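You operate a simulated robot arm through the tools that you are given. There is no shell and no other tool. Be economical: measure what you need, move in short steps, check, and stop when the job is done.

You run a simulated robot arm. Do the job below in one go: nothing can be reset, and whatever is moved stays where it is left.

TASK
Press ribs into the steel cap on unit one and put it in the teal tray.
Fine: one stroke of the green lever, then press stop; leave the sliding tray out; other caps and controls stay.

It is judged by the outcome, as a careful person would: the job done as asked, and still so three seconds after it is handed in. It fails if anything else is knocked over, pushed out of place, dropped, spilled or broken. A push-on lid holds only when it is set on centred and level and pressed home; a screw cap is set on level and turned clockwise until tight.

THE ROBOT
A 6-joint arm with a two-finger gripper, fixed in place. Base frame: the origin is at the foot of the arm, x ahead of it, y to its left, z up. Units: m, degrees, N and s.
It reaches about 1.298 m from its shoulder. Its first joint turns from -149.0 to 149.0 degrees. Payload 1.57 kg.
Tool frame: the origin (TCP) lies between the finger pads and is the grasp point; the fingertips stand 0.021 m ahead of it; z points along the fingers, y is the line along which they close. The gripper opens to 0.07 m. The gripper's body begins 0.05 m behind the TCP.
Orientation is told as [roll, pitch, yaw] about the base's x, y, z axes, in that order, counted from this pose: with the fingers straight down and closing along the base's y, the tool's x points along the base's -x, its y along +y and its z along -z.

THE INTERFACE
- The arm moves only by the tool send_rows. Its argument "increments" is text: rows parted by semicolons, each of 7 numbers parted by spaces: the closure, from 0 (fully open) to 1 (shut), then the shift along the base's x, y, z in units of 40 mm (1.0 is 40 mm), then the turn, a rotation vector about the base's x, y, z in units of 5 degrees (1.0 is 5 degrees). In form: jaw x y z wx wy wz; .... A call has 1 to 10 rows; each row shifts and turns the commanded pose from where the row before left it. A call with a number of a shift or a turn outside -1 to 1 is refused whole. Each row takes 0.2 s and may step no farther than 0.05 m and 8.6 degrees from the row before; otherwise, or with a gripper value out of range, the whole call is refused. A pose out of reach is approached as far as the arm can. The call stops where the force on the tool passes 40 N (or 10 N more than at its start, if that is more) or the arm is blocked; 0.2 s more then pass. The fingers move at their own pace and stop on an object; they squeeze with about 28 N. The grip force told is the motor's: it shows also when the fingers shut on nothing. Time passes only in rows, and 0.2 s behind the last, so rows that do not move let the fingers close. It gives the time, the measured TCP pose, the force on the tool (base axes), the opening and the grip force at its end, in the units of the frame above (readings bear some noise), with the torque about the TCP (base axes, N m) and any sound that the robot's microphone picked up.
- Cameras (640 x 400 px; columns grow to the right, rows downward): "scene" is fixed at [0.2166, -0.6531, 1.4751]; the picture's right is [0.95, -0.31, 0.00], its down [-0.10, -0.30, -0.95] and it looks along [0.30, 0.90, -0.32] (base axes); focal length 322 px, centre (320, 200). "wrist" rides on the gripper at [0.079, 0.004, -0.081] in the tool frame; the picture's right is [-0.05, 1.00, 0.00], its down [-0.67, -0.04, -0.75] and it looks along [-0.74, -0.04, 0.67] (tool axes); focal length 256 px, centre (320, 200).
- capture(camera): a new picture of that camera. It takes no simulated time.
- lift_body(by): slides the trunk up (or, below 0, down) by that many m; the arm rides with it, the base frame stays. It gives what a move gives, with no picture.
- pixel_to_xyz(camera, pixels): there is no depth. For up to 12 entries [column, row, z] of the newest picture of that camera ("zoom" is the newest enlarged one), the place [x, y] in the base frame at which the ray of that pixel passes the height z, good to about 0.002 m, but the place of the scene camera against the robot may be out by one fixed shift of up to 0.012 m in any direction. It takes no simulated time.
- zoom(camera, box): a new picture of the part [left, top, right, bottom] of that camera's present view, enlarged. It takes no simulated time.
- close_job(): hands the job in; it is judged then, once.

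Go step by step. Measure first, check grasps and placings, and put right what went wrong. The budget is 80 turns and 54 pictures, counting those below and the enlarged ones. Unless the task says otherwise, let go and move clear before handing in, and close with one line.

The tools are called after "Call:" as name(argument=value, ...) on one line, values as JSON. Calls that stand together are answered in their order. send_rows: Moves the arm, as the interface text tells. Its arguments: {"type":"object","properties":{"increments":{"type":"string"}},"required":["increments"]} The other tools are called the same way: lift_body (by) slides the trunk up or down; capture (camera) takes a picture; pixel_to_xyz (camera, pixels) gives the place at which the rays of pixels pass given heights; zoom (camera, box) takes an enlarged picture of a part of a camera's view; close_job () hands the job in.

At the start:

```text
time: 0.0
tcp_pos: [0.4292, 0.5417, 1.1883]
ee_rot: [-0.1, 0.0, 0.1]
contact_force: [0.4, 0.3, 0.4]
torque: [0.01, 0.0, -0.02]
finger_gap: 0.07
grip_force: 0.0
trunk travel left (down, up): [-0.869, 0.101]
```

scene: 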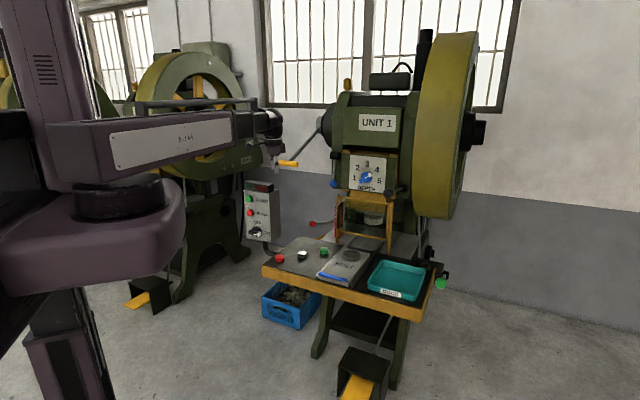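
wrist: 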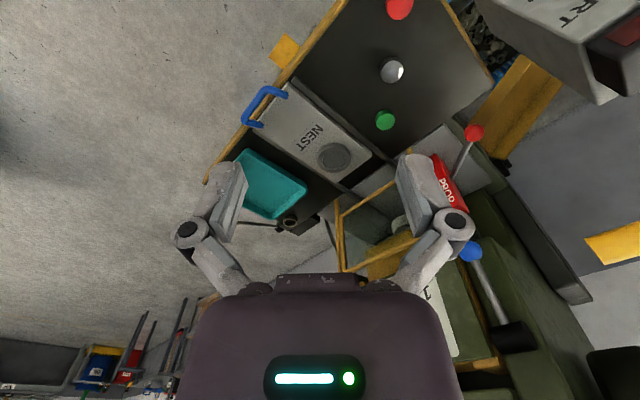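

The scene shows unit 1 with a bench holding caps (red, white/steel, green), a sliding "NEST" tray, a teal tray, and a green-knobbed lever near (440,283). I'll zoom in for details.

Call:
zoom(camera="scene", box=[250, 200, 460, 330])

Call:
zoom(camera="scene", box=[230, 80, 440, 250])

Call:
zoom(camera="wrist", box=[200, 0, 520, 280])

```text
3.05 times, centred on (355, 265) of scene
```

zoom: 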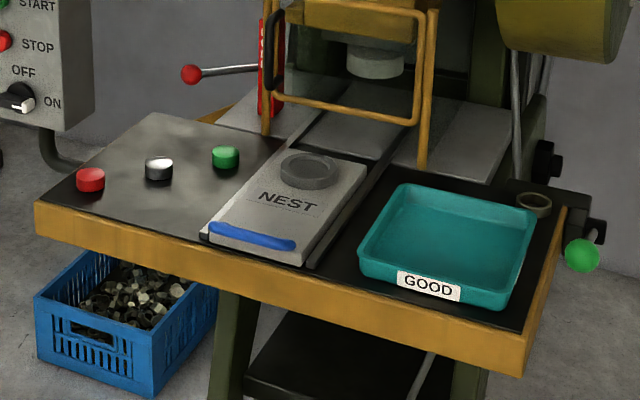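

```text
2.35 times, centred on (335, 165) of scene
```

zoom: 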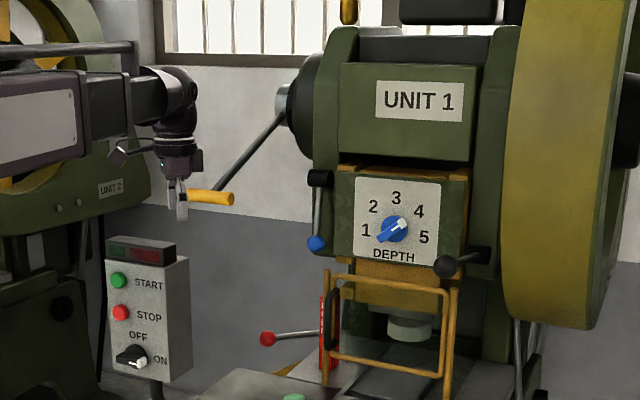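

```text
1.43 times, centred on (360, 140) of wrist
```

zoom: 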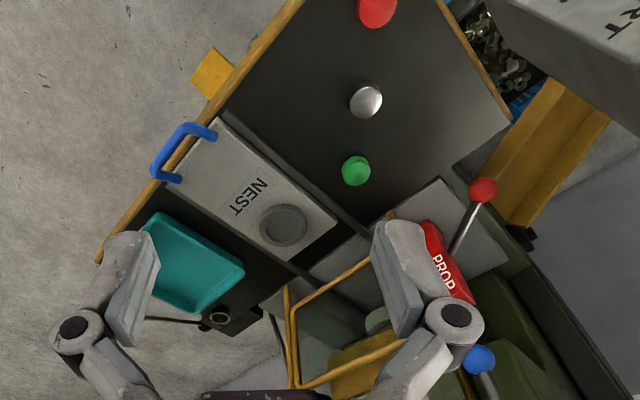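

I need a closer look at the control box, the die space with the PROP handle, and the green lever.

Call:
zoom(camera="scene", box=[236, 170, 300, 250])

Call:
zoom(camera="scene", box=[305, 180, 405, 260])

Call:
zoom(camera="scene", box=[400, 230, 480, 300])

```text
5.00 times, centred on (268, 210) of scene
```

zoom: 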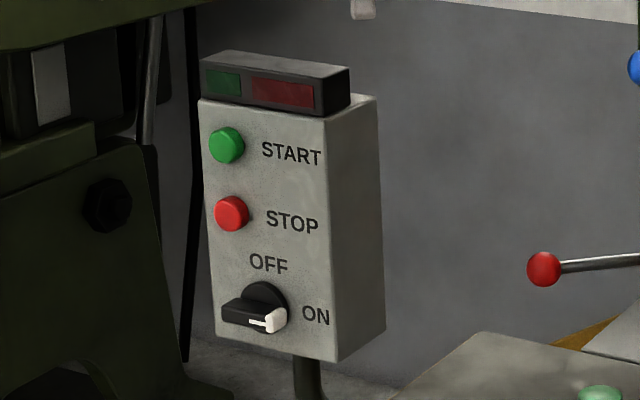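

```text
5.00 times, centred on (355, 220) of scene
```

zoom: 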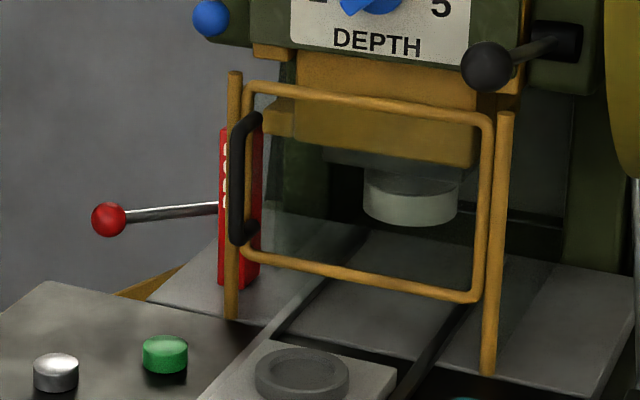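

```text
5.71 times, centred on (440, 265) of scene
```

zoom: 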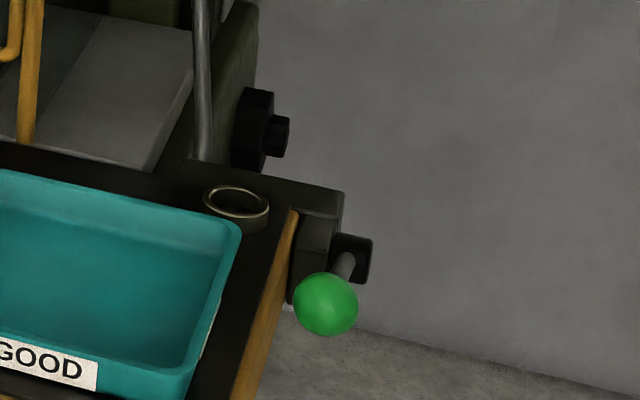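

Main switch is ON, guard appears shut, prop stands at left. I'll triangulate the key parts with both cameras.

Call:
pixel_to_xyz(camera="wrist", pixels=[[392, 70, 0.8], [392, 70, 0.7], [392, 70, 0.6], [333, 156, 0.8], [333, 156, 0.7], [333, 156, 0.6], [385, 120, 0.7], [400, 5, 0.7], [265, 185, 0.7], [290, 222, 0.7], [473, 131, 0.8], [240, 117, 0.7]])

Call:
capture(camera="scene")

Call:
pixel_to_xyz(camera="scene", pixels=[[302, 254, 0.8], [302, 254, 0.7], [302, 254, 0.6], [351, 255, 0.8], [351, 255, 0.7], [351, 255, 0.6], [324, 251, 0.7], [280, 258, 0.7], [397, 280, 0.7], [425, 267, 0.7], [312, 223, 0.8], [440, 284, 0.7]])

```text
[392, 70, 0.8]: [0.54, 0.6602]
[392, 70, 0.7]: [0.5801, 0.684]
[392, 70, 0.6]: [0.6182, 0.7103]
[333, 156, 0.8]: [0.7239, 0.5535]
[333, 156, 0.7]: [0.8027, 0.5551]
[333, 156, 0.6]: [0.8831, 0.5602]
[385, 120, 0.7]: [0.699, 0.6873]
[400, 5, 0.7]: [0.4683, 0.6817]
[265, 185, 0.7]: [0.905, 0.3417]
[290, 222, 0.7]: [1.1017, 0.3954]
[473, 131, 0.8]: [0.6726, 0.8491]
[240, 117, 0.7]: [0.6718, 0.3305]
```

```text
45 pictures are left
```

scene: 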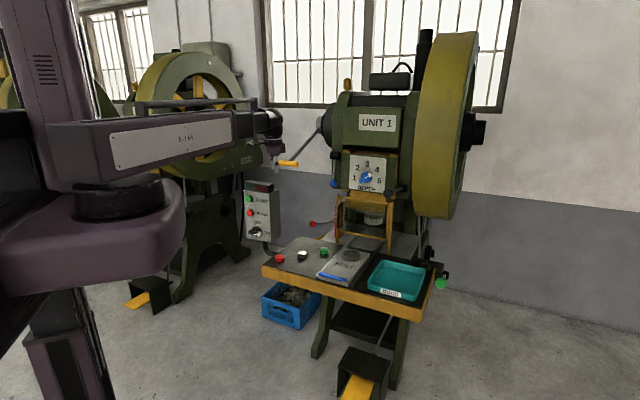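

```text
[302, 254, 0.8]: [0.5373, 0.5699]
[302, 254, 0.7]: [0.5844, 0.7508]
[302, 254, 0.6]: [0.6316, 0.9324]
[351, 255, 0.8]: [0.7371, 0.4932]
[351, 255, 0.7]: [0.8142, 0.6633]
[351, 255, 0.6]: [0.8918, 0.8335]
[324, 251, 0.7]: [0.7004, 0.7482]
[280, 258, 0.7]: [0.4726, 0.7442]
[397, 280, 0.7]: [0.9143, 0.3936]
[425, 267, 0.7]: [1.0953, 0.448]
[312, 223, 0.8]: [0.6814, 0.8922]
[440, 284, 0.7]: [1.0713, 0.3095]
```

Steel cap triangulates to about (0.563, 0.674, 0.742). I'll descend for a closer look above the bench's left side.

Call:
send_rows(increments="0 0 0.3 -1 0 0 0; 0 0 0.3 -1 0 0 0; 0 0 0.3 -1 0 0 0; 0 0 0.3 -1 0 0 0; 0 0 0.3 -1 0 0 0; 0 0 0 0 0 0 0")

Call:
capture(camera="wrist")

```text
time: 1.4
tcp_pos: [0.431, 0.5947, 1.1884]
ee_rot: [0.0, 0.0, 0.1]
contact_force: [-0.5, -0.7, 0.3]
torque: [0.01, -0.02, 0.01]
finger_gap: 0.0699
grip_force: 0.1
out of reach, approached as far as the arm can: row 1, 2, 3, 4, 5
trunk travel left (down, up): [-0.869, 0.101]
```

```text
44 pictures are left
```

wrist: 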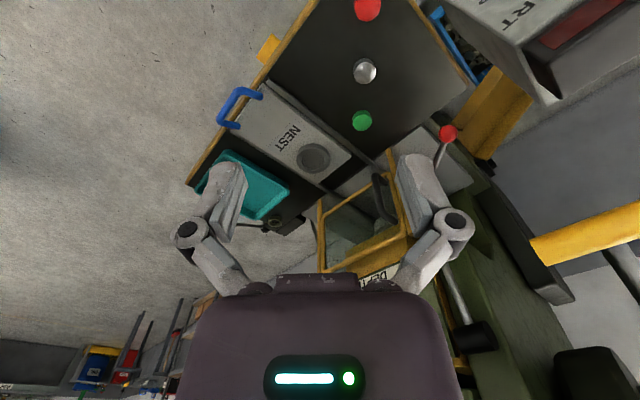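

The arm can't go down by itself with tool down; the trunk does heights. I'll lower the trunk 0.2 m.

Call:
lift_body(by=-0.2)

Call:
capture(camera="wrist")

```text
time: 3.6
tcp_pos: [0.432, 0.5941, 0.9884]
ee_rot: [-0.1, 0.0, -0.1]
contact_force: [0.1, 0.0, 0.1]
torque: [-0.02, -0.02, -0.01]
finger_gap: 0.07
grip_force: 0.0
trunk travel left (down, up): [-0.669, 0.301]
```

```text
43 pictures are left
```

wrist: 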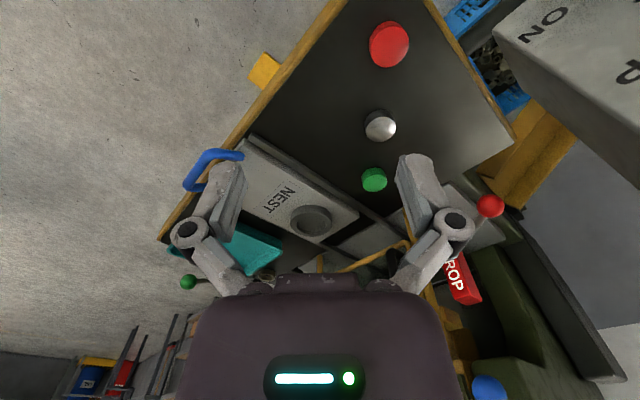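

Now a closer view. Refine cap, nest, and red lever, and control-box positions.

Call:
pixel_to_xyz(camera="wrist", pixels=[[381, 123, 0.742], [381, 123, 0.72], [312, 219, 0.765], [312, 219, 0.742], [374, 178, 0.742], [389, 42, 0.742], [213, 170, 0.765], [188, 282, 0.72], [366, 128, 0.73], [396, 130, 0.73], [291, 216, 0.75], [332, 222, 0.75]])

Call:
zoom(camera="wrist", box=[180, 80, 500, 300])

Call:
pixel_to_xyz(camera="scene", pixels=[[250, 199, 0.9], [250, 199, 0.8], [250, 213, 0.9], [250, 213, 0.8], [440, 284, 0.75], [440, 284, 0.7], [440, 284, 0.65], [318, 272, 0.75], [340, 280, 0.75], [267, 184, 0.9]])

```text
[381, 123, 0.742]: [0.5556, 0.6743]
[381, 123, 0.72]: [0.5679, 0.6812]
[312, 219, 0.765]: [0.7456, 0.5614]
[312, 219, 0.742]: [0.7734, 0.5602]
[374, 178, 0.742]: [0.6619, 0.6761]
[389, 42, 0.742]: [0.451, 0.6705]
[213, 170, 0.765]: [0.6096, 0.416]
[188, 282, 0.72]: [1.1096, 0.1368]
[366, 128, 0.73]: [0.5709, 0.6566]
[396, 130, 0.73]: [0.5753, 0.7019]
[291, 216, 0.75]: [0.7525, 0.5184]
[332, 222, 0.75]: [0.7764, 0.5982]
```

```text
1.82 times, centred on (340, 190) of wrist
```

zoom: 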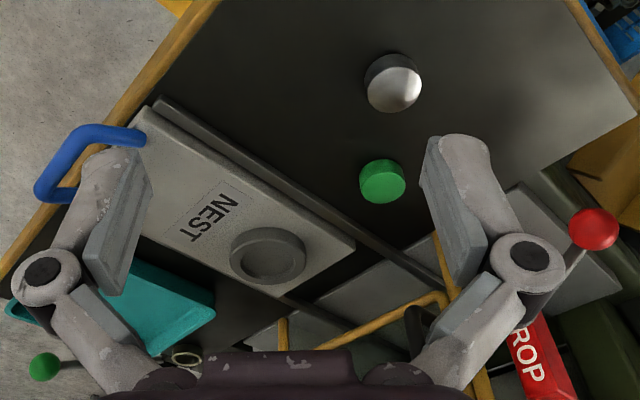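

```text
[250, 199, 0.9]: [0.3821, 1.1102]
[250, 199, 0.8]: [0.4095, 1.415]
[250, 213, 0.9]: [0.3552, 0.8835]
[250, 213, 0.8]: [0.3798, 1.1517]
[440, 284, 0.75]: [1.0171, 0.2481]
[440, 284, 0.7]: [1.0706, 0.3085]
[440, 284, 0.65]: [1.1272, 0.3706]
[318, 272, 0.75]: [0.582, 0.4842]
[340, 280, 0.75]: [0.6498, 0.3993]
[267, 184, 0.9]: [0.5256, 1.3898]
```

I'll get geometry of the press parts (post feet, prop foot, die, tray edges) from the scene camera.

Call:
pixel_to_xyz(camera="scene", pixels=[[338.6, 237, 0.74], [337.4, 243.6, 0.74], [388.6, 254.4, 0.74], [373, 223, 0.85], [373, 223, 0.8], [318.5, 278, 0.74], [353, 286, 0.74], [375, 254, 0.75], [341, 246, 0.75]])

Call:
pixel_to_xyz(camera="wrist", pixels=[[252, 140, 0.75], [357, 212, 0.75], [318, 243, 0.75], [240, 156, 0.75], [187, 188, 0.75], [212, 150, 0.75], [415, 211, 0.72], [490, 205, 0.9], [463, 280, 0.85]])

```text
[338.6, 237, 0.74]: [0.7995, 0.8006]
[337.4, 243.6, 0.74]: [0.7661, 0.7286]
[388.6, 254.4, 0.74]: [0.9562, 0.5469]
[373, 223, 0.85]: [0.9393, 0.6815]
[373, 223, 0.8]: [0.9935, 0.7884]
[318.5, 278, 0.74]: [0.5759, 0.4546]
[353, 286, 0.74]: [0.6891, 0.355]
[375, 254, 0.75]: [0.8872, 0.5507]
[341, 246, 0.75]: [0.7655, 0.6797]
```

```text
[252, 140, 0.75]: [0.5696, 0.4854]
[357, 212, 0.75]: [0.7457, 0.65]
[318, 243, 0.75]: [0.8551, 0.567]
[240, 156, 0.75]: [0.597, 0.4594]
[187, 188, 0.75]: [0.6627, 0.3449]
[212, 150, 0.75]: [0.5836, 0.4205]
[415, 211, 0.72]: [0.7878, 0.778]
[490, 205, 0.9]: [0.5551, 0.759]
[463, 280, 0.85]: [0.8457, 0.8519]
```

The press axis runs at about 43° yaw, and the prop is parked outside the ram. The control box triangulates close to the gripper (~(0.41,0.73,1.02)), so I'll check clearances with a scene view.

Call:
capture(camera="scene")

Call:
pixel_to_xyz(camera="scene", pixels=[[250, 199, 1.05], [250, 199, 1.02], [250, 199, 0.98], [250, 213, 1.0], [250, 213, 0.95], [245, 237, 0.9], [245, 237, 0.85], [275, 243, 0.85]])

Call:
pixel_to_xyz(camera="wrist", pixels=[[548, 17, 0.95], [548, 17, 0.9], [628, 72, 1.0], [628, 72, 0.95], [493, 32, 0.9], [493, 32, 0.85], [595, 138, 0.85]])

```text
41 pictures are left
```

scene: 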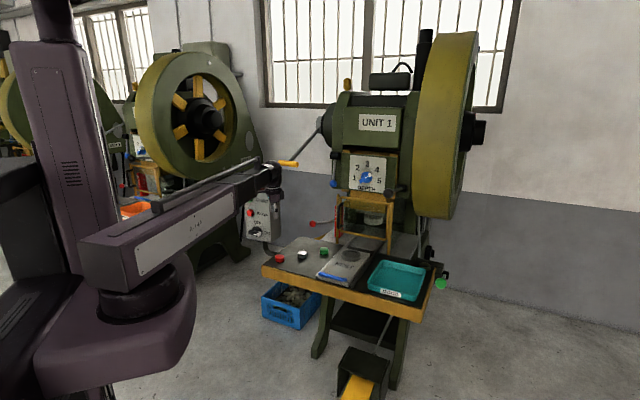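

```text
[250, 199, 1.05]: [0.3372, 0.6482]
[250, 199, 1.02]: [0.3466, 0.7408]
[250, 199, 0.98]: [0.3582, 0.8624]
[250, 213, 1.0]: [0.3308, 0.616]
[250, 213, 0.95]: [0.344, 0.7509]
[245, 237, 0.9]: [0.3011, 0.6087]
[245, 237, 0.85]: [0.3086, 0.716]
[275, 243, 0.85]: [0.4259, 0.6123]
```

```text
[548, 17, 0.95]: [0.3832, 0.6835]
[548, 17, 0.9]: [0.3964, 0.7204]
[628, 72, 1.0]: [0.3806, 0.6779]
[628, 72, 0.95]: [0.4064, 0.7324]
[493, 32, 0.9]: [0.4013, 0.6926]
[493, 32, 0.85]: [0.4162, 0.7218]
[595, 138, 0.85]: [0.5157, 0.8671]
```

Box buttons: START ≈(0.345,0.74,1.02), STOP ≈(0.342,0.74,0.955). Moving toward above the steel cap.

Call:
send_rows(increments="0 0.8 0.4 0 0 0 0; 0 0.8 0.4 0 0 0 0; 0 0.8 0.4 0 0 0 0; 0 0.75 0.6 0 0 0 0; 0 0 0 0 0 0 0")

Call:
lift_body(by=-0.1)

Call:
capture(camera="wrist")

```text
time: 4.8
tcp_pos: [0.5558, 0.6665, 0.9867]
ee_rot: [0.0, 0.1, 0.0]
contact_force: [0.2, 0.6, -0.9]
torque: [0.03, -0.03, 0.0]
finger_gap: 0.0702
grip_force: 0.0
trunk travel left (down, up): [-0.669, 0.301]
```

```text
time: 6.1
tcp_pos: [0.5563, 0.6669, 0.8887]
ee_rot: [0.1, 0.0, -0.1]
contact_force: [-0.2, 0.0, -0.6]
torque: [-0.04, 0.0, -0.03]
finger_gap: 0.07
grip_force: 0.0
trunk travel left (down, up): [-0.569, 0.401]
```

```text
40 pictures are left
```

wrist: 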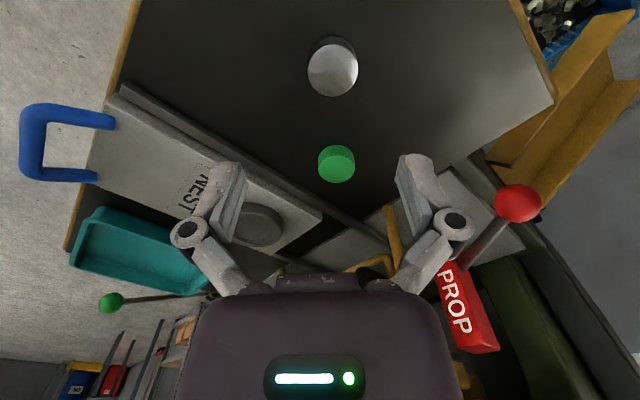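

Call:
pixel_to_xyz(camera="wrist", pixels=[[333, 69, 0.742], [307, 70, 0.742], [358, 70, 0.742], [333, 97, 0.742], [333, 43, 0.742], [333, 37, 0.72], [336, 163, 0.742], [261, 222, 0.76], [245, 207, 0.75], [110, 302, 0.72], [65, 104, 0.76], [60, 178, 0.76]])

Call:
zoom(camera="wrist", box=[260, 10, 420, 110])

```text
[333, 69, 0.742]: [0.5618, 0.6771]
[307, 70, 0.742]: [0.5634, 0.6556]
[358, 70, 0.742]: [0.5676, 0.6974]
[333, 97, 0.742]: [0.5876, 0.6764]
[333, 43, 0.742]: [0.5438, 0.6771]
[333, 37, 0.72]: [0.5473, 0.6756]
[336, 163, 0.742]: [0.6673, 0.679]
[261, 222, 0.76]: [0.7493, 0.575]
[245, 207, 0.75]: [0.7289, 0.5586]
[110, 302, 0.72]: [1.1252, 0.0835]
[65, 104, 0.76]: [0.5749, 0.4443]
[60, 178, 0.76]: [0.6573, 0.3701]
```

```text
4.00 times, centred on (340, 60) of wrist
```

zoom: 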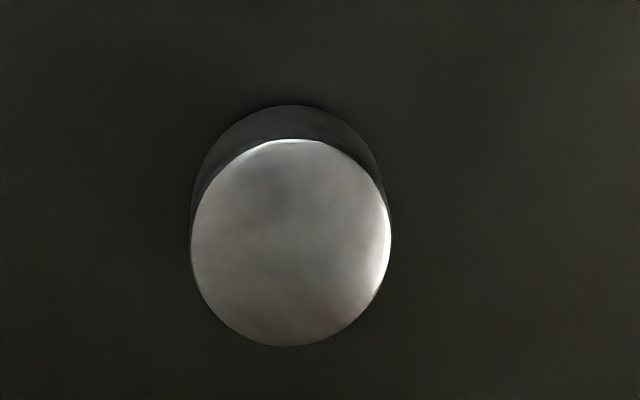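

Cap top centre ≈(0.566, 0.677), diameter ≈42 mm. Align and descend.

Call:
send_rows(increments="0 0.24 0.24 0 0 0 0; 0 0 0 0 0 0 0; 0 0 0 0 0 0 0")

Call:
lift_body(by=-0.11)

Call:
capture(camera="wrist")

```text
time: 6.9
tcp_pos: [0.5659, 0.6769, 0.8888]
ee_rot: [0.0, 0.0, 0.0]
contact_force: [0.6, 0.8, -0.1]
torque: [0.0, 0.0, 0.01]
finger_gap: 0.0699
grip_force: 0.0
trunk travel left (down, up): [-0.569, 0.401]
```

```text
time: 8.3
tcp_pos: [0.5655, 0.6764, 0.7779]
ee_rot: [0.1, 0.0, 0.0]
contact_force: [-1.3, 0.0, -0.7]
torque: [-0.01, 0.0, -0.01]
finger_gap: 0.07
grip_force: 0.2
trunk travel left (down, up): [-0.459, 0.511]
```

```text
38 pictures are left
```

wrist: 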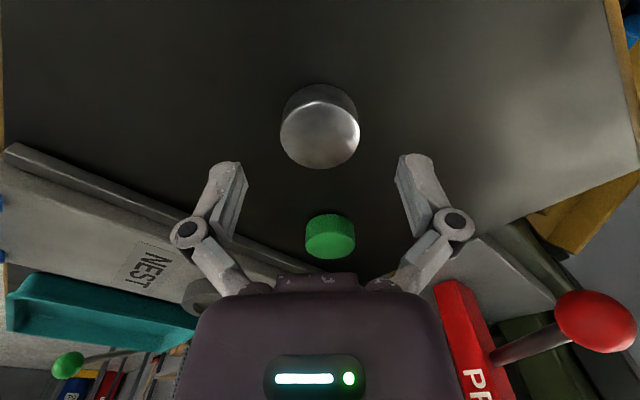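

Cap is centred between the fingers (320,131). Lower to grasp height and close.

Call:
lift_body(by=-0.026)

Call:
send_rows(increments="1 0 0 0 0 0 0; 1 0 0 0 0 0 0; 1 0 0 0 0 0 0; 1 0 0 0 0 0 0")

Call:
lift_body(by=0.11)

Call:
capture(camera="wrist")

```text
time: 9.0
tcp_pos: [0.5656, 0.677, 0.7526]
ee_rot: [0.1, 0.1, 0.0]
contact_force: [0.2, 0.1, -0.5]
torque: [0.02, 0.02, -0.01]
finger_gap: 0.0699
grip_force: 0.1
trunk travel left (down, up): [-0.433, 0.537]
```

```text
time: 10.0
tcp_pos: [0.5656, 0.6762, 0.7538]
ee_rot: [0.0, 0.1, 0.0]
contact_force: [0.9, 0.2, 6.2]
torque: [0.04, 0.0, 0.0]
finger_gap: 0.0426
grip_force: 27.7
trunk travel left (down, up): [-0.433, 0.537]
```

```text
time: 11.5
tcp_pos: [0.5653, 0.6781, 0.8618]
ee_rot: [0.0, 0.0, 0.0]
contact_force: [0.8, 0.1, -0.6]
torque: [-0.03, -0.01, -0.01]
finger_gap: 0.0427
grip_force: 28.0
trunk travel left (down, up): [-0.543, 0.427]
```

```text
37 pictures are left
```

wrist: 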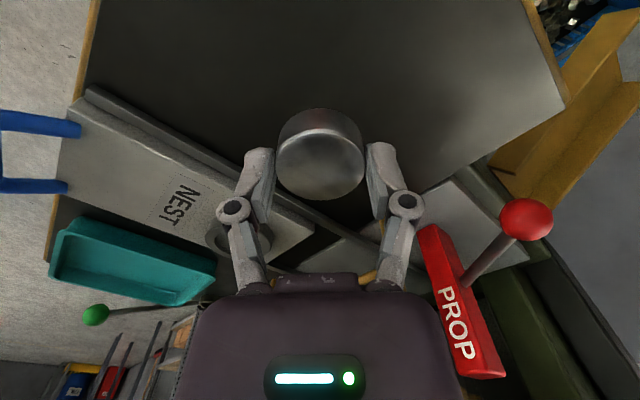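

Cap is held (gap 42.7 mm). Move to the side of the nest for a clear view of it.

Call:
send_rows(increments="1 0.73 -0.78 0 0 0 0; 1 0.73 -0.78 0 0 0 0; 1 0.73 -0.78 0 0 0 0; 1 0.73 -0.78 0 0 0 0; 1 0.73 -0.78 0 0 0 0; 1 0.73 -0.78 0 0 0 0; 1 0.73 -0.78 0 0 0 0; 1 0 0 0 0 0 0")

Call:
capture(camera="wrist")

Call:
capture(camera="scene")

```text
time: 13.3
tcp_pos: [0.7691, 0.4609, 0.8606]
ee_rot: [0.0, 0.0, 0.0]
contact_force: [0.0, -0.5, 0.0]
torque: [0.03, 0.03, 0.01]
finger_gap: 0.0425
grip_force: 27.4
trunk travel left (down, up): [-0.543, 0.427]
```

```text
36 pictures are left
```

wrist: 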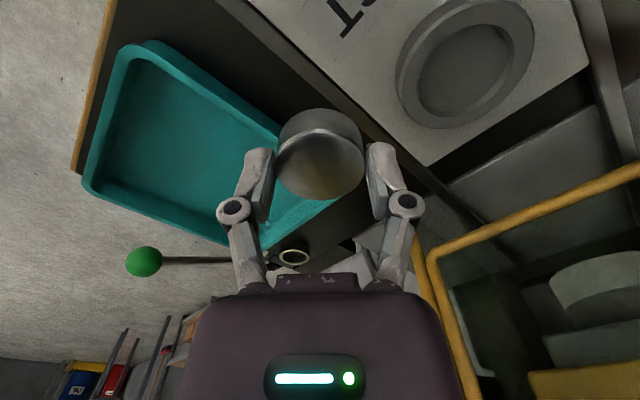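

```text
35 pictures are left
```

scene: 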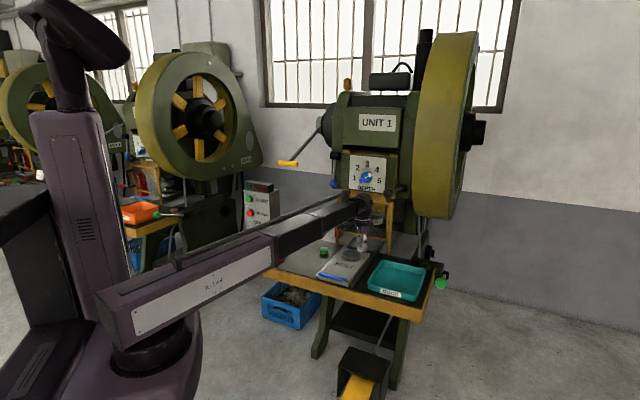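

Call:
zoom(camera="wrist", box=[360, 0, 600, 150])

```text
2.67 times, centred on (480, 75) of wrist
```

zoom: 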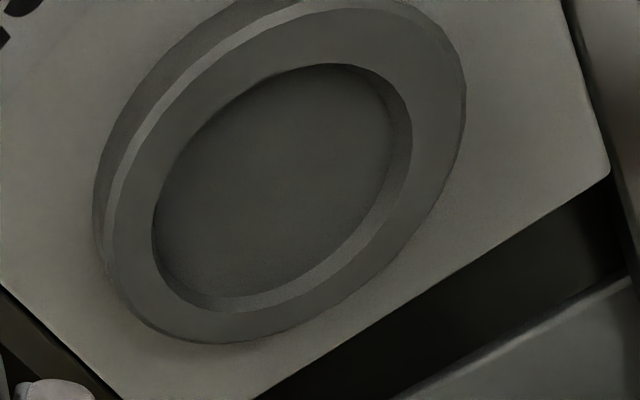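

Call:
pixel_to_xyz(camera="zoom", pixels=[[282, 187, 0.76], [282, 187, 0.75], [152, 228, 0.755], [412, 130, 0.755], [340, 63, 0.755], [215, 311, 0.755], [107, 240, 0.755], [466, 90, 0.755], [230, 343, 0.755], [608, 172, 0.745]])

Call:
zoom(camera="scene", box=[315, 235, 395, 290])

```text
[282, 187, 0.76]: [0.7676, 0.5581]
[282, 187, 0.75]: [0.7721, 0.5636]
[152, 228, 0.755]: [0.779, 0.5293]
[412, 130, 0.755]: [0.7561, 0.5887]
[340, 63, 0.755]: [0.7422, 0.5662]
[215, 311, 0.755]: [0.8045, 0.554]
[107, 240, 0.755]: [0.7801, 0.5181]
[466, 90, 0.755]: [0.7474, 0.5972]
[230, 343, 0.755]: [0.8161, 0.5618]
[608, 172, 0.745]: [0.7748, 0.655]
```

```text
7.27 times, centred on (355, 262) of scene
```

zoom: 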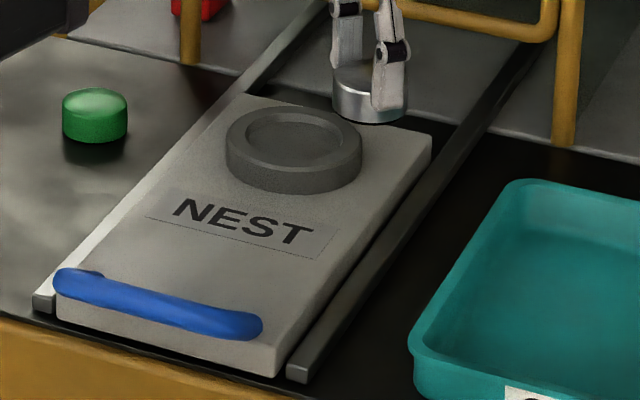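

Nest recess is ≈60 mm wide with centre near (0.771, 0.561), ring top ≈0.75–0.76. Move above it and check concentricity.

Call:
send_rows(increments="1 0 0.8 0 0 0 0; 1 0.05 0.85 0 0 0 0; 1 0 0.85 0 0 0 0; 1 0 0 0 0 0 0")

Call:
capture(camera="wrist")

Call:
zoom(camera="scene", box=[300, 140, 430, 290])

```text
time: 14.3
tcp_pos: [0.7742, 0.5588, 0.8624]
ee_rot: [-0.1, 0.0, 0.0]
contact_force: [-0.2, 0.0, 0.1]
torque: [0.01, -0.02, -0.02]
finger_gap: 0.0427
grip_force: 28.0
trunk travel left (down, up): [-0.543, 0.427]
```

```text
32 pictures are left
```

wrist: 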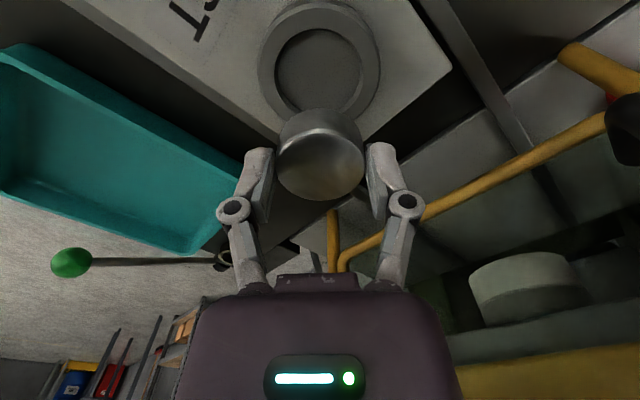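

```text
2.67 times, centred on (365, 215) of scene
```

zoom: 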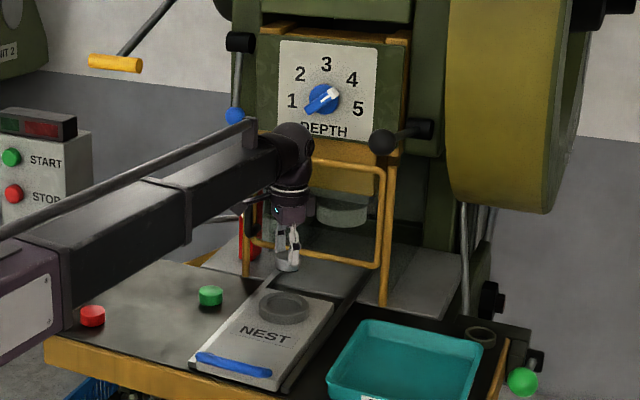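

Recess (cols 276–362) is centred under the cap within ~2 mm. Descend to just above.

Call:
lift_body(by=-0.065)

Call:
zoom(camera="wrist", box=[220, 60, 420, 220])

Call:
zoom(camera="scene", box=[320, 225, 390, 285])

```text
time: 15.3
tcp_pos: [0.7733, 0.5592, 0.7966]
ee_rot: [0.0, 0.1, 0.1]
contact_force: [1.0, -0.4, -0.4]
torque: [-0.02, 0.01, -0.01]
finger_gap: 0.0427
grip_force: 27.7
trunk travel left (down, up): [-0.478, 0.492]
```

```text
2.50 times, centred on (320, 140) of wrist
```

zoom: 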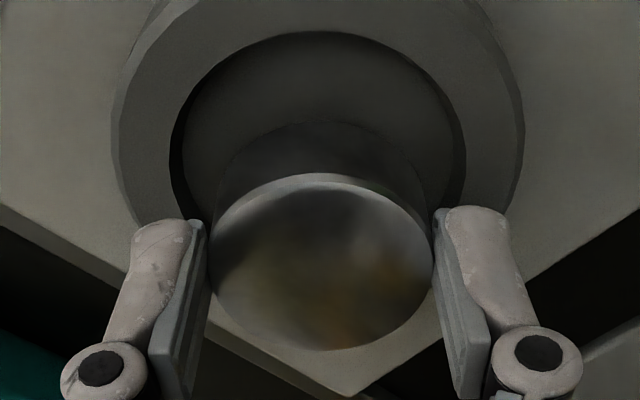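

```text
6.67 times, centred on (355, 255) of scene
```

zoom: 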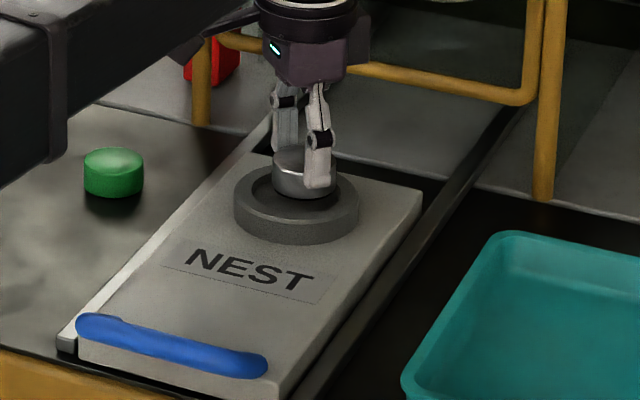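

Cap hovers just above the recess. Lower in small steps watching force.

Call:
lift_body(by=-0.01)

Call:
lift_body(by=-0.004)

Call:
zoom(camera="wrist", box=[220, 60, 420, 220])

```text
time: 15.9
tcp_pos: [0.7731, 0.5587, 0.7882]
ee_rot: [0.2, -0.1, 0.0]
contact_force: [4.2, 2.3, 16.5]
torque: [0.11, -0.13, 0.01]
finger_gap: 0.0426
grip_force: 28.0
trunk travel left (down, up): [-0.468, 0.502]
```

```text
time: 16.4
tcp_pos: [0.7727, 0.5593, 0.7841]
ee_rot: [0.0, 0.0, 0.0]
contact_force: [0.1, 2.2, 15.3]
torque: [0.05, -0.08, 0.03]
finger_gap: 0.0424
grip_force: 28.0
trunk travel left (down, up): [-0.464, 0.506]
```

```text
2.50 times, centred on (320, 140) of wrist
```

zoom: 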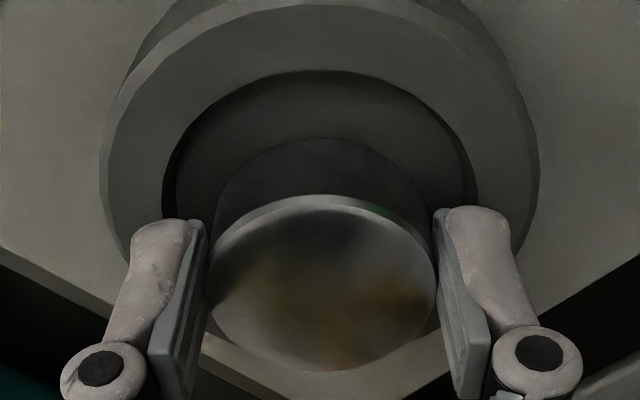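

Cap has seated on the recess floor (it slid ~5 mm up in the fingers). Nudge 2.5 mm in −x for centring, then release and rise.

Call:
send_rows(increments="1 -0.065 0 0.03 0 0 0; 1 0 0 0 0 0 0; 0.6 0 0 0 0 0 0; 0 0 0 0 0 0 0; 0 0 0 0 0 0 0; 0 0 0 0 0 0 0")

Call:
lift_body(by=0.1)

Call:
capture(camera="wrist")

```text
time: 17.8
tcp_pos: [0.771, 0.5594, 0.7824]
ee_rot: [0.0, -0.1, -0.1]
contact_force: [-0.6, 0.3, -0.5]
torque: [0.0, 0.06, 0.0]
finger_gap: 0.0701
grip_force: 0.0
trunk travel left (down, up): [-0.464, 0.506]
```

```text
time: 19.1
tcp_pos: [0.77, 0.5594, 0.8833]
ee_rot: [0.0, -0.1, 0.0]
contact_force: [0.2, -0.2, -0.5]
torque: [-0.01, -0.03, -0.02]
finger_gap: 0.0702
grip_force: 0.1
trunk travel left (down, up): [-0.564, 0.406]
```

```text
27 pictures are left
```

wrist: 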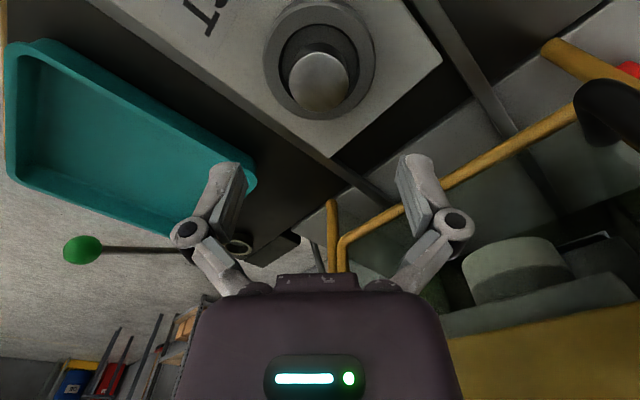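

Cap sits level in the nest (318,80). Next: swing the tool 43° so the camera faces along the press axis and go above the blue handle.

Call:
send_rows(increments="0.5 -0.43 -0.42 0 0 0 0.95; 1 -0.43 -0.42 0 0 0 0.95; 1 -0.43 -0.42 0 0 0 0.95; 1 -0.43 -0.42 0 0 0 0.95; 1 -0.43 -0.42 0 0 0 0.95; 1 -0.43 -0.42 0 0 0 0.95; 1 -0.43 -0.42 0 0 0 0.95; 1 -0.43 -0.42 0 0 0 0.95; 1 -0.43 -0.42 0 0 0 0.95; 1 0 0 0 0 0 0")

Call:
capture(camera="wrist")

```text
time: 21.3
tcp_pos: [0.6152, 0.4077, 0.883]
ee_rot: [-0.1, 0.1, 42.8]
contact_force: [0.3, 0.2, 0.5]
torque: [0.0, 0.0, 0.01]
finger_gap: 0.0002
grip_force: 28.0
trunk travel left (down, up): [-0.564, 0.406]
```

```text
26 pictures are left
```

wrist: 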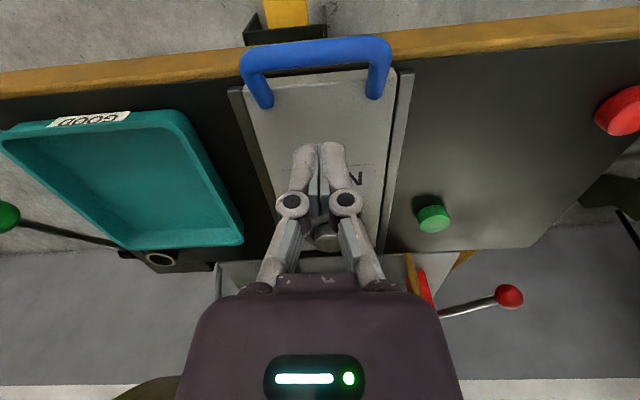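

Handle arch: bar centre (318,53), feet at (265,97) and (375,92). Get coordinates.

Call:
pixel_to_xyz(camera="wrist", pixels=[[318, 53, 0.78], [318, 53, 0.76], [318, 53, 0.74], [265, 97, 0.75], [375, 92, 0.75], [250, 55, 0.77], [385, 45, 0.77], [320, 77, 0.75], [322, 240, 0.765], [245, 85, 0.75], [398, 70, 0.75]])

Call:
zoom(camera="scene", box=[305, 235, 385, 295])

```text
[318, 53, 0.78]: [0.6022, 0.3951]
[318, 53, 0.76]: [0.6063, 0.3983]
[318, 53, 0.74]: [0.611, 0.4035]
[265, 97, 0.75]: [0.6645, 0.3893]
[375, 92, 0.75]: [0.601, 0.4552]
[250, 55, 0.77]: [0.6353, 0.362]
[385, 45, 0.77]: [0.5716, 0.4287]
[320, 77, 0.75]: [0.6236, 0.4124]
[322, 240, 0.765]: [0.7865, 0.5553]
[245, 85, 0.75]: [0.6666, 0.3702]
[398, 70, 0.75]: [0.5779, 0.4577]
```

```text
6.67 times, centred on (345, 265) of scene
```

zoom: 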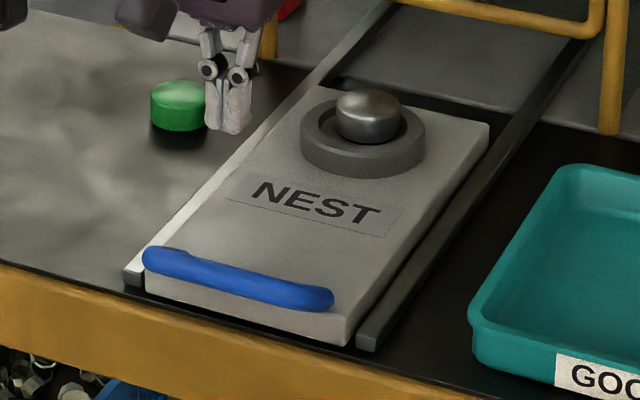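

Handle bar centre ≈(0.604,0.396,0.775). Move in front of it, tilt 20° so the gripper leans back from the guard, then lower.

Call:
send_rows(increments="1 -0.3 -0.29 0 0.68 -0.73 0; 1 -0.3 -0.29 0 0.68 -0.73 0; 1 -0.3 -0.29 0 0.68 -0.73 0; 1 -0.3 -0.29 0 0.68 -0.73 0; 1 0 0 0 0 0 0; 1 0 0 0 0 0 0")

Call:
capture(camera="wrist")

```text
time: 22.7
tcp_pos: [0.569, 0.3621, 0.8941]
ee_rot: [0.1, -20.0, 42.7]
contact_force: [0.3, -0.3, 0.0]
torque: [0.0, 0.0, 0.01]
finger_gap: 0.0
grip_force: 27.8
out of reach, approached as far as the arm can: row 3, 4
trunk travel left (down, up): [-0.564, 0.406]
```

```text
24 pictures are left
```

wrist: 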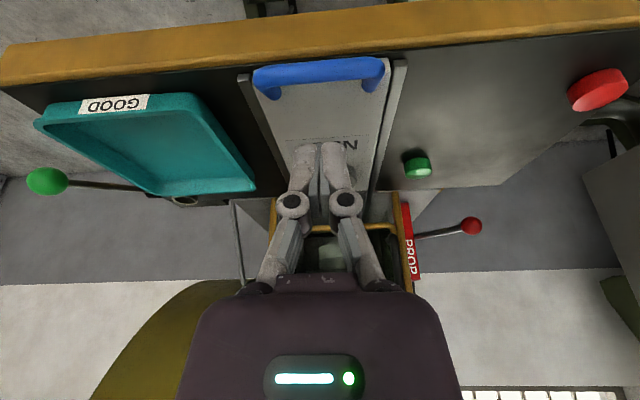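

Tilt reached; TCP z 0.894. Lower 0.122 m and begin pushing gently along the axis.

Call:
lift_body(by=-0.122)

Call:
send_rows(increments="1 0.36 0.34 0 0 0 0; 1 0.36 0.34 0 0 0 0; 1 0.36 0.34 0 0 0 0; 1 0.36 0.34 0 0 0 0; 1 0 0 0 0 0 0")

Call:
zoom(camera="scene", box=[300, 170, 430, 290])

```text
time: 24.3
tcp_pos: [0.5684, 0.3623, 0.7721]
ee_rot: [0.1, -20.0, 42.7]
contact_force: [0.3, -0.3, -0.4]
torque: [-0.02, 0.02, -0.02]
finger_gap: 0.0001
grip_force: 27.7
trunk travel left (down, up): [-0.442, 0.528]
```

```text
time: 25.5
tcp_pos: [0.6268, 0.4167, 0.772]
ee_rot: [0.1, -20.1, 42.7]
contact_force: [-0.2, 0.8, -0.6]
torque: [-0.01, 0.02, -0.01]
finger_gap: 0.0
grip_force: 27.8
trunk travel left (down, up): [-0.442, 0.528]
```

```text
3.33 times, centred on (365, 230) of scene
```

zoom: 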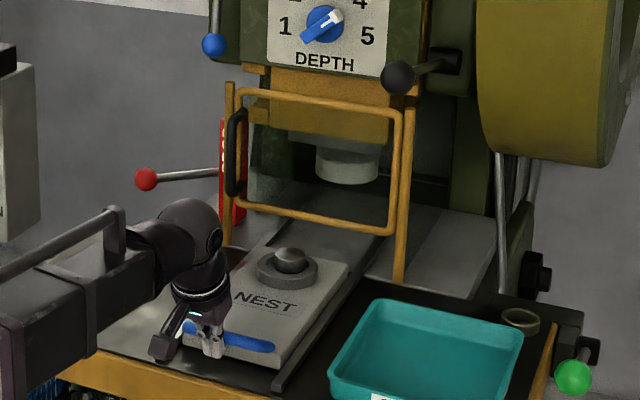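

The tray moved along (ring now at about (354,250)) with low force. Continue pushing.

Call:
send_rows(increments="1 0.36 0.34 0 0 0 0; 1 0.36 0.34 0 0 0 0; 1 0.36 0.34 0 0 0 0; 1 0.36 0.34 0 0 0 0; 1 0.36 0.34 0 0 0 0; 1 0.36 0.34 0 0 0 0; 1 0.36 0.34 0 0 0 0; 1 0.36 0.34 0 0 0 0; 1 0 0 0 0 0 0")

Call:
zoom(camera="scene", box=[300, 170, 430, 290])

```text
time: 27.5
tcp_pos: [0.7418, 0.5257, 0.7722]
ee_rot: [0.1, -20.0, 42.6]
contact_force: [0.2, -0.2, -0.4]
torque: [-0.03, -0.02, 0.0]
finger_gap: 0.0002
grip_force: 28.4
trunk travel left (down, up): [-0.442, 0.528]
```

```text
3.33 times, centred on (365, 230) of scene
```

zoom: 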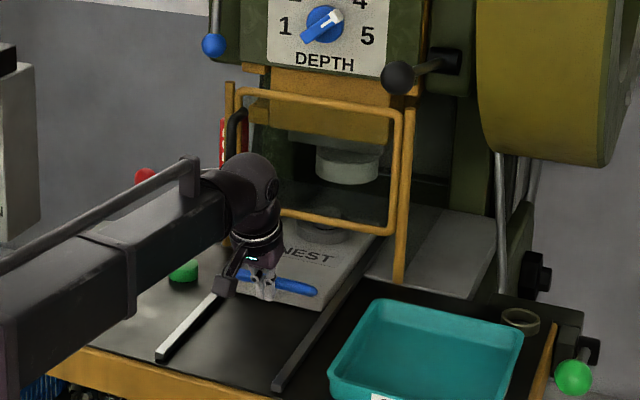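

Call:
send_rows(increments="1 0.36 0.34 0 0 0 0; 1 0.36 0.34 0 0 0 0; 1 0.36 0.34 0 0 0 0; 1 0.36 0.34 0 0 0 0; 1 0.18 0.17 0 0 0 0; 1 0 0 0 0 0 0")

Call:
zoom(camera="scene", box=[315, 180, 415, 270])

```text
time: 28.9
tcp_pos: [0.8062, 0.5861, 0.772]
ee_rot: [0.1, -20.1, 42.7]
contact_force: [-0.4, -0.2, 0.0]
torque: [-0.01, 0.0, 0.0]
finger_gap: 0.0001
grip_force: 28.1
trunk travel left (down, up): [-0.442, 0.528]
```

```text
4.44 times, centred on (365, 225) of scene
```

zoom: 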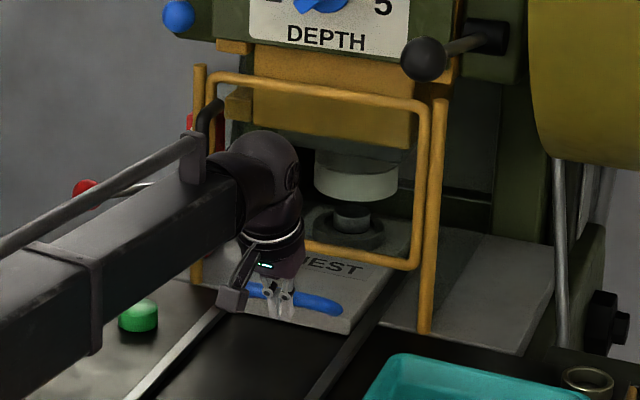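

Nearly beneath the die (cap col 352 vs die col 357). Push on in 8 mm rows until the stop.

Call:
send_rows(increments="1 0.146 0.136 0 0 0 0; 1 0.146 0.136 0 0 0 0; 1 0.146 0.136 0 0 0 0; 1 0 0 0 0 0 0")

Call:
zoom(camera="scene", box=[335, 200, 405, 260])

```text
time: 29.7
tcp_pos: [0.8174, 0.5974, 0.772]
ee_rot: [0.0, -19.1, 42.8]
contact_force: [-4.5, -2.5, -2.5]
torque: [-0.02, 0.01, 0.07]
finger_gap: 0.0
grip_force: 27.6
trunk travel left (down, up): [-0.442, 0.528]
stopped in row 4: the force on the tool passed its limit at 42 N (the readings are from after the stop); the commanded pose is now the measured one
```

```text
6.67 times, centred on (370, 230) of scene
```

zoom: 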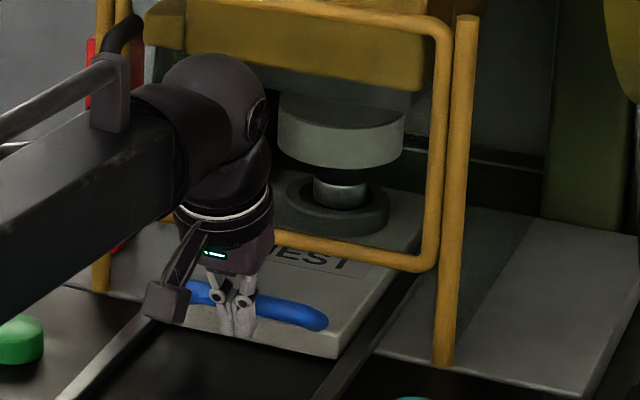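

The tray hit its end stop with the cap centred under the die (col 340 both). Back off, then raise the trunk.

Call:
send_rows(increments="1 -0.4 -0.37 0 0 0 0; 1 -0.6 -0.56 0 0 0 0; 1 -0.7 -0.65 0 0 0 0; 1 -0.7 -0.65 0 0 0 0; 1 -0.7 -0.65 0 0 0 0; 1 -0.7 -0.65 0 0 0 0; 1 0 0 0 0 0 0")

Call:
lift_body(by=0.3)

Call:
capture(camera="scene")

```text
time: 31.3
tcp_pos: [0.6656, 0.4596, 0.7719]
ee_rot: [0.1, -19.3, 42.8]
contact_force: [0.4, -0.5, -0.3]
torque: [0.03, 0.01, 0.03]
finger_gap: 0.0
grip_force: 27.8
trunk travel left (down, up): [-0.442, 0.528]
```

```text
time: 34.3
tcp_pos: [0.6657, 0.4604, 1.0719]
ee_rot: [0.0, -19.3, 42.7]
contact_force: [0.8, 0.3, 0.3]
torque: [0.02, 0.0, -0.01]
finger_gap: 0.0002
grip_force: 28.5
trunk travel left (down, up): [-0.742, 0.228]
```

```text
19 pictures are left
```

scene: 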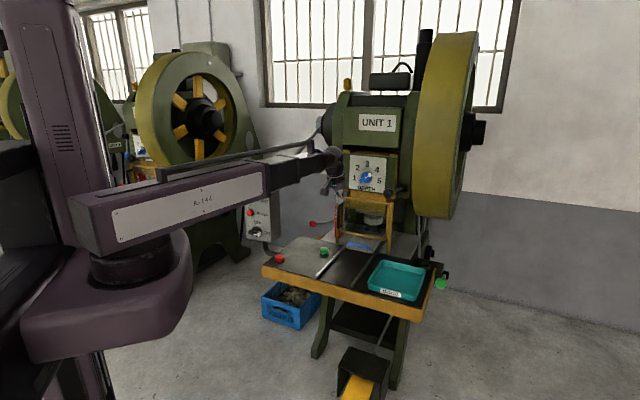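

Tray is in with the handle visible at (362,246), all else in place. Now swing toward the control box: yaw 65°, standoff in front of START.

Call:
send_rows(increments="1 -0.96 0.36 0 0 0 0.9; 1 -0.96 0.36 0 0 0 0.9; 1 -0.96 0.36 0 0 0 0.9; 1 -0.96 0.36 0 0 0 0.9; 1 -0.96 0.36 0 0 0 0.86; 1 -0.96 0.36 0 0 0 0; 1 -0.96 0.36 0 0 0 0; 1 -0.96 0.36 0 0 0 0; 1 -0.96 0.36 0 0 0 0; 1 -0.96 0.36 0 0 0 0")

Call:
send_rows(increments="1 0 0 0 0.9 -0.42 0; 1 0 0 0 0.9 -0.42 0; 1 0 0 0 0.9 -0.42 0; 1 0 0 0 0.9 -0.42 0; 1 0 0 0 0.9 -0.42 0; 1 0 0 0 0.9 -0.42 0; 1 0 0 0 0.9 -0.42 0; 1 0 0 0 0.9 -0.42 0; 1 0 0 0 0 0 0")

Call:
capture(camera="wrist")

```text
time: 36.5
tcp_pos: [0.2796, 0.6058, 1.0707]
ee_rot: [0.0, -19.3, 65.1]
contact_force: [0.0, -0.3, 0.2]
torque: [-0.02, -0.03, 0.0]
finger_gap: 0.0
grip_force: 27.6
trunk travel left (down, up): [-0.742, 0.228]
```

```text
time: 38.5
tcp_pos: [0.2805, 0.604, 1.1512]
ee_rot: [-0.1, -59.1, 65.2]
contact_force: [-0.3, -0.1, 0.2]
torque: [0.04, 0.0, -0.02]
finger_gap: 0.0
grip_force: 28.3
out of reach, approached as far as the arm can: row 1, 2, 3, 4, 5, 6, 7, 8
trunk travel left (down, up): [-0.742, 0.228]
```

```text
18 pictures are left
```

wrist: 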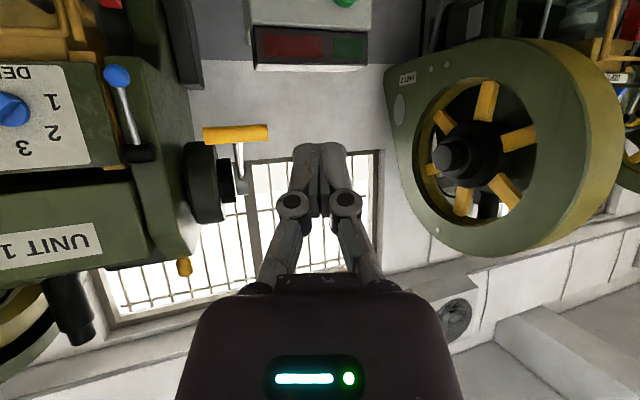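

The box faces the tool nearly squarely; START at (345,2). Lower the trunk 0.13 m and look.

Call:
lift_body(by=-0.13)

Call:
capture(camera="wrist")

```text
time: 40.1
tcp_pos: [0.2803, 0.6036, 1.0212]
ee_rot: [0.0, -59.0, 65.1]
contact_force: [0.0, 1.0, -0.5]
torque: [0.01, 0.0, -0.02]
finger_gap: 0.0
grip_force: 28.0
trunk travel left (down, up): [-0.612, 0.358]
```

```text
17 pictures are left
```

wrist: 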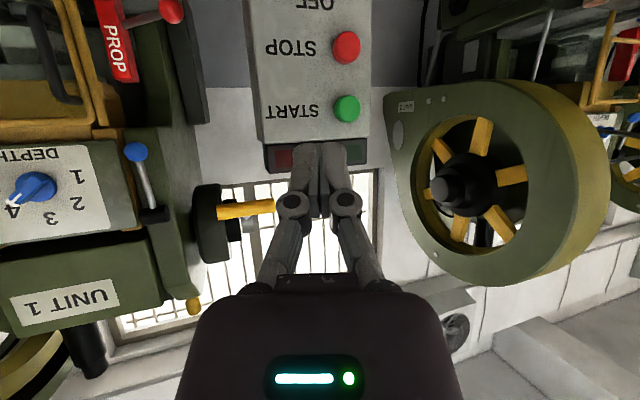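

Triangulating: START is ~0.277 m ahead of the TCP, ~33 mm to its left, z≈0.976. Lower 34 mm and approach most of the way.

Call:
lift_body(by=-0.034)

Call:
send_rows(increments="1 0.25 0.87 0 0 0 0; 1 0.25 0.87 0 0 0 0; 1 0.25 0.87 0 0 0 0; 1 0.25 0.87 0 0 0 0; 1 0.25 0.87 0 0 0 0; 1 0 0 0 0 0 0")

Call:
capture(camera="wrist")

```text
time: 40.9
tcp_pos: [0.281, 0.6046, 0.9868]
ee_rot: [-0.1, -59.0, 65.2]
contact_force: [-0.7, 0.3, 0.7]
torque: [0.02, -0.03, -0.02]
finger_gap: 0.0
grip_force: 28.2
trunk travel left (down, up): [-0.578, 0.392]
```

```text
time: 42.3
tcp_pos: [0.3315, 0.78, 0.9875]
ee_rot: [-0.1, -59.0, 65.3]
contact_force: [0.4, -0.6, -0.3]
torque: [-0.02, 0.01, -0.03]
finger_gap: 0.0002
grip_force: 27.9
trunk travel left (down, up): [-0.578, 0.392]
```

```text
16 pictures are left
```

wrist: 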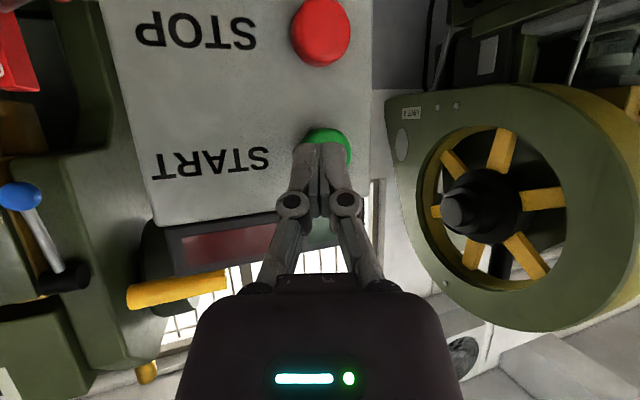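

START now at (329,148), ~79 mm ahead of the fingertips. Trim height, then advance and press gently.

Call:
lift_body(by=0.004)

Call:
send_rows(increments="1 0.3 0.76 0 0 0 0; 1 0.3 0.76 0 0 0 0; 1 0.042 0.091 0 0 0 0; 1 0.042 0.091 0 0 0 0; 1 0 0 0 0 0 0")

Call:
capture(camera="wrist")

```text
time: 42.8
tcp_pos: [0.3319, 0.7797, 0.9909]
ee_rot: [-0.1, -58.9, 65.2]
contact_force: [0.2, -0.6, -0.8]
torque: [0.01, 0.0, -0.01]
finger_gap: 0.0
grip_force: 28.1
trunk travel left (down, up): [-0.582, 0.388]
```

```text
time: 43.4
tcp_pos: [0.3434, 0.8189, 0.9898]
ee_rot: [0.2, -58.2, 65.0]
contact_force: [-13.5, -13.3, 3.6]
torque: [-0.01, -0.03, 0.01]
finger_gap: 0.0
grip_force: 28.1
trunk travel left (down, up): [-0.582, 0.388]
heard: click
stopped in row 2: the force on the tool passed its limit at 130 N (the readings are from after the stop); the commanded pose is now the measured one
```

```text
15 pictures are left
```

wrist: 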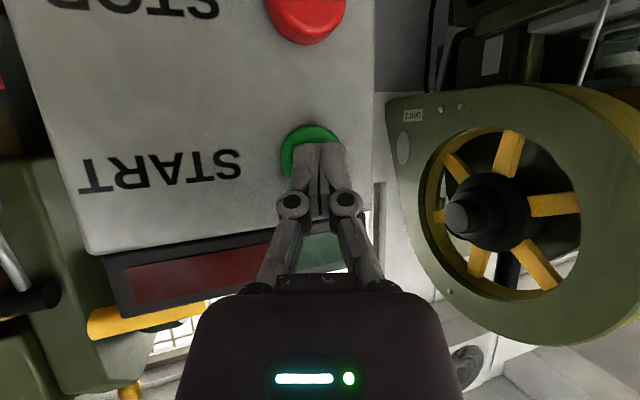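

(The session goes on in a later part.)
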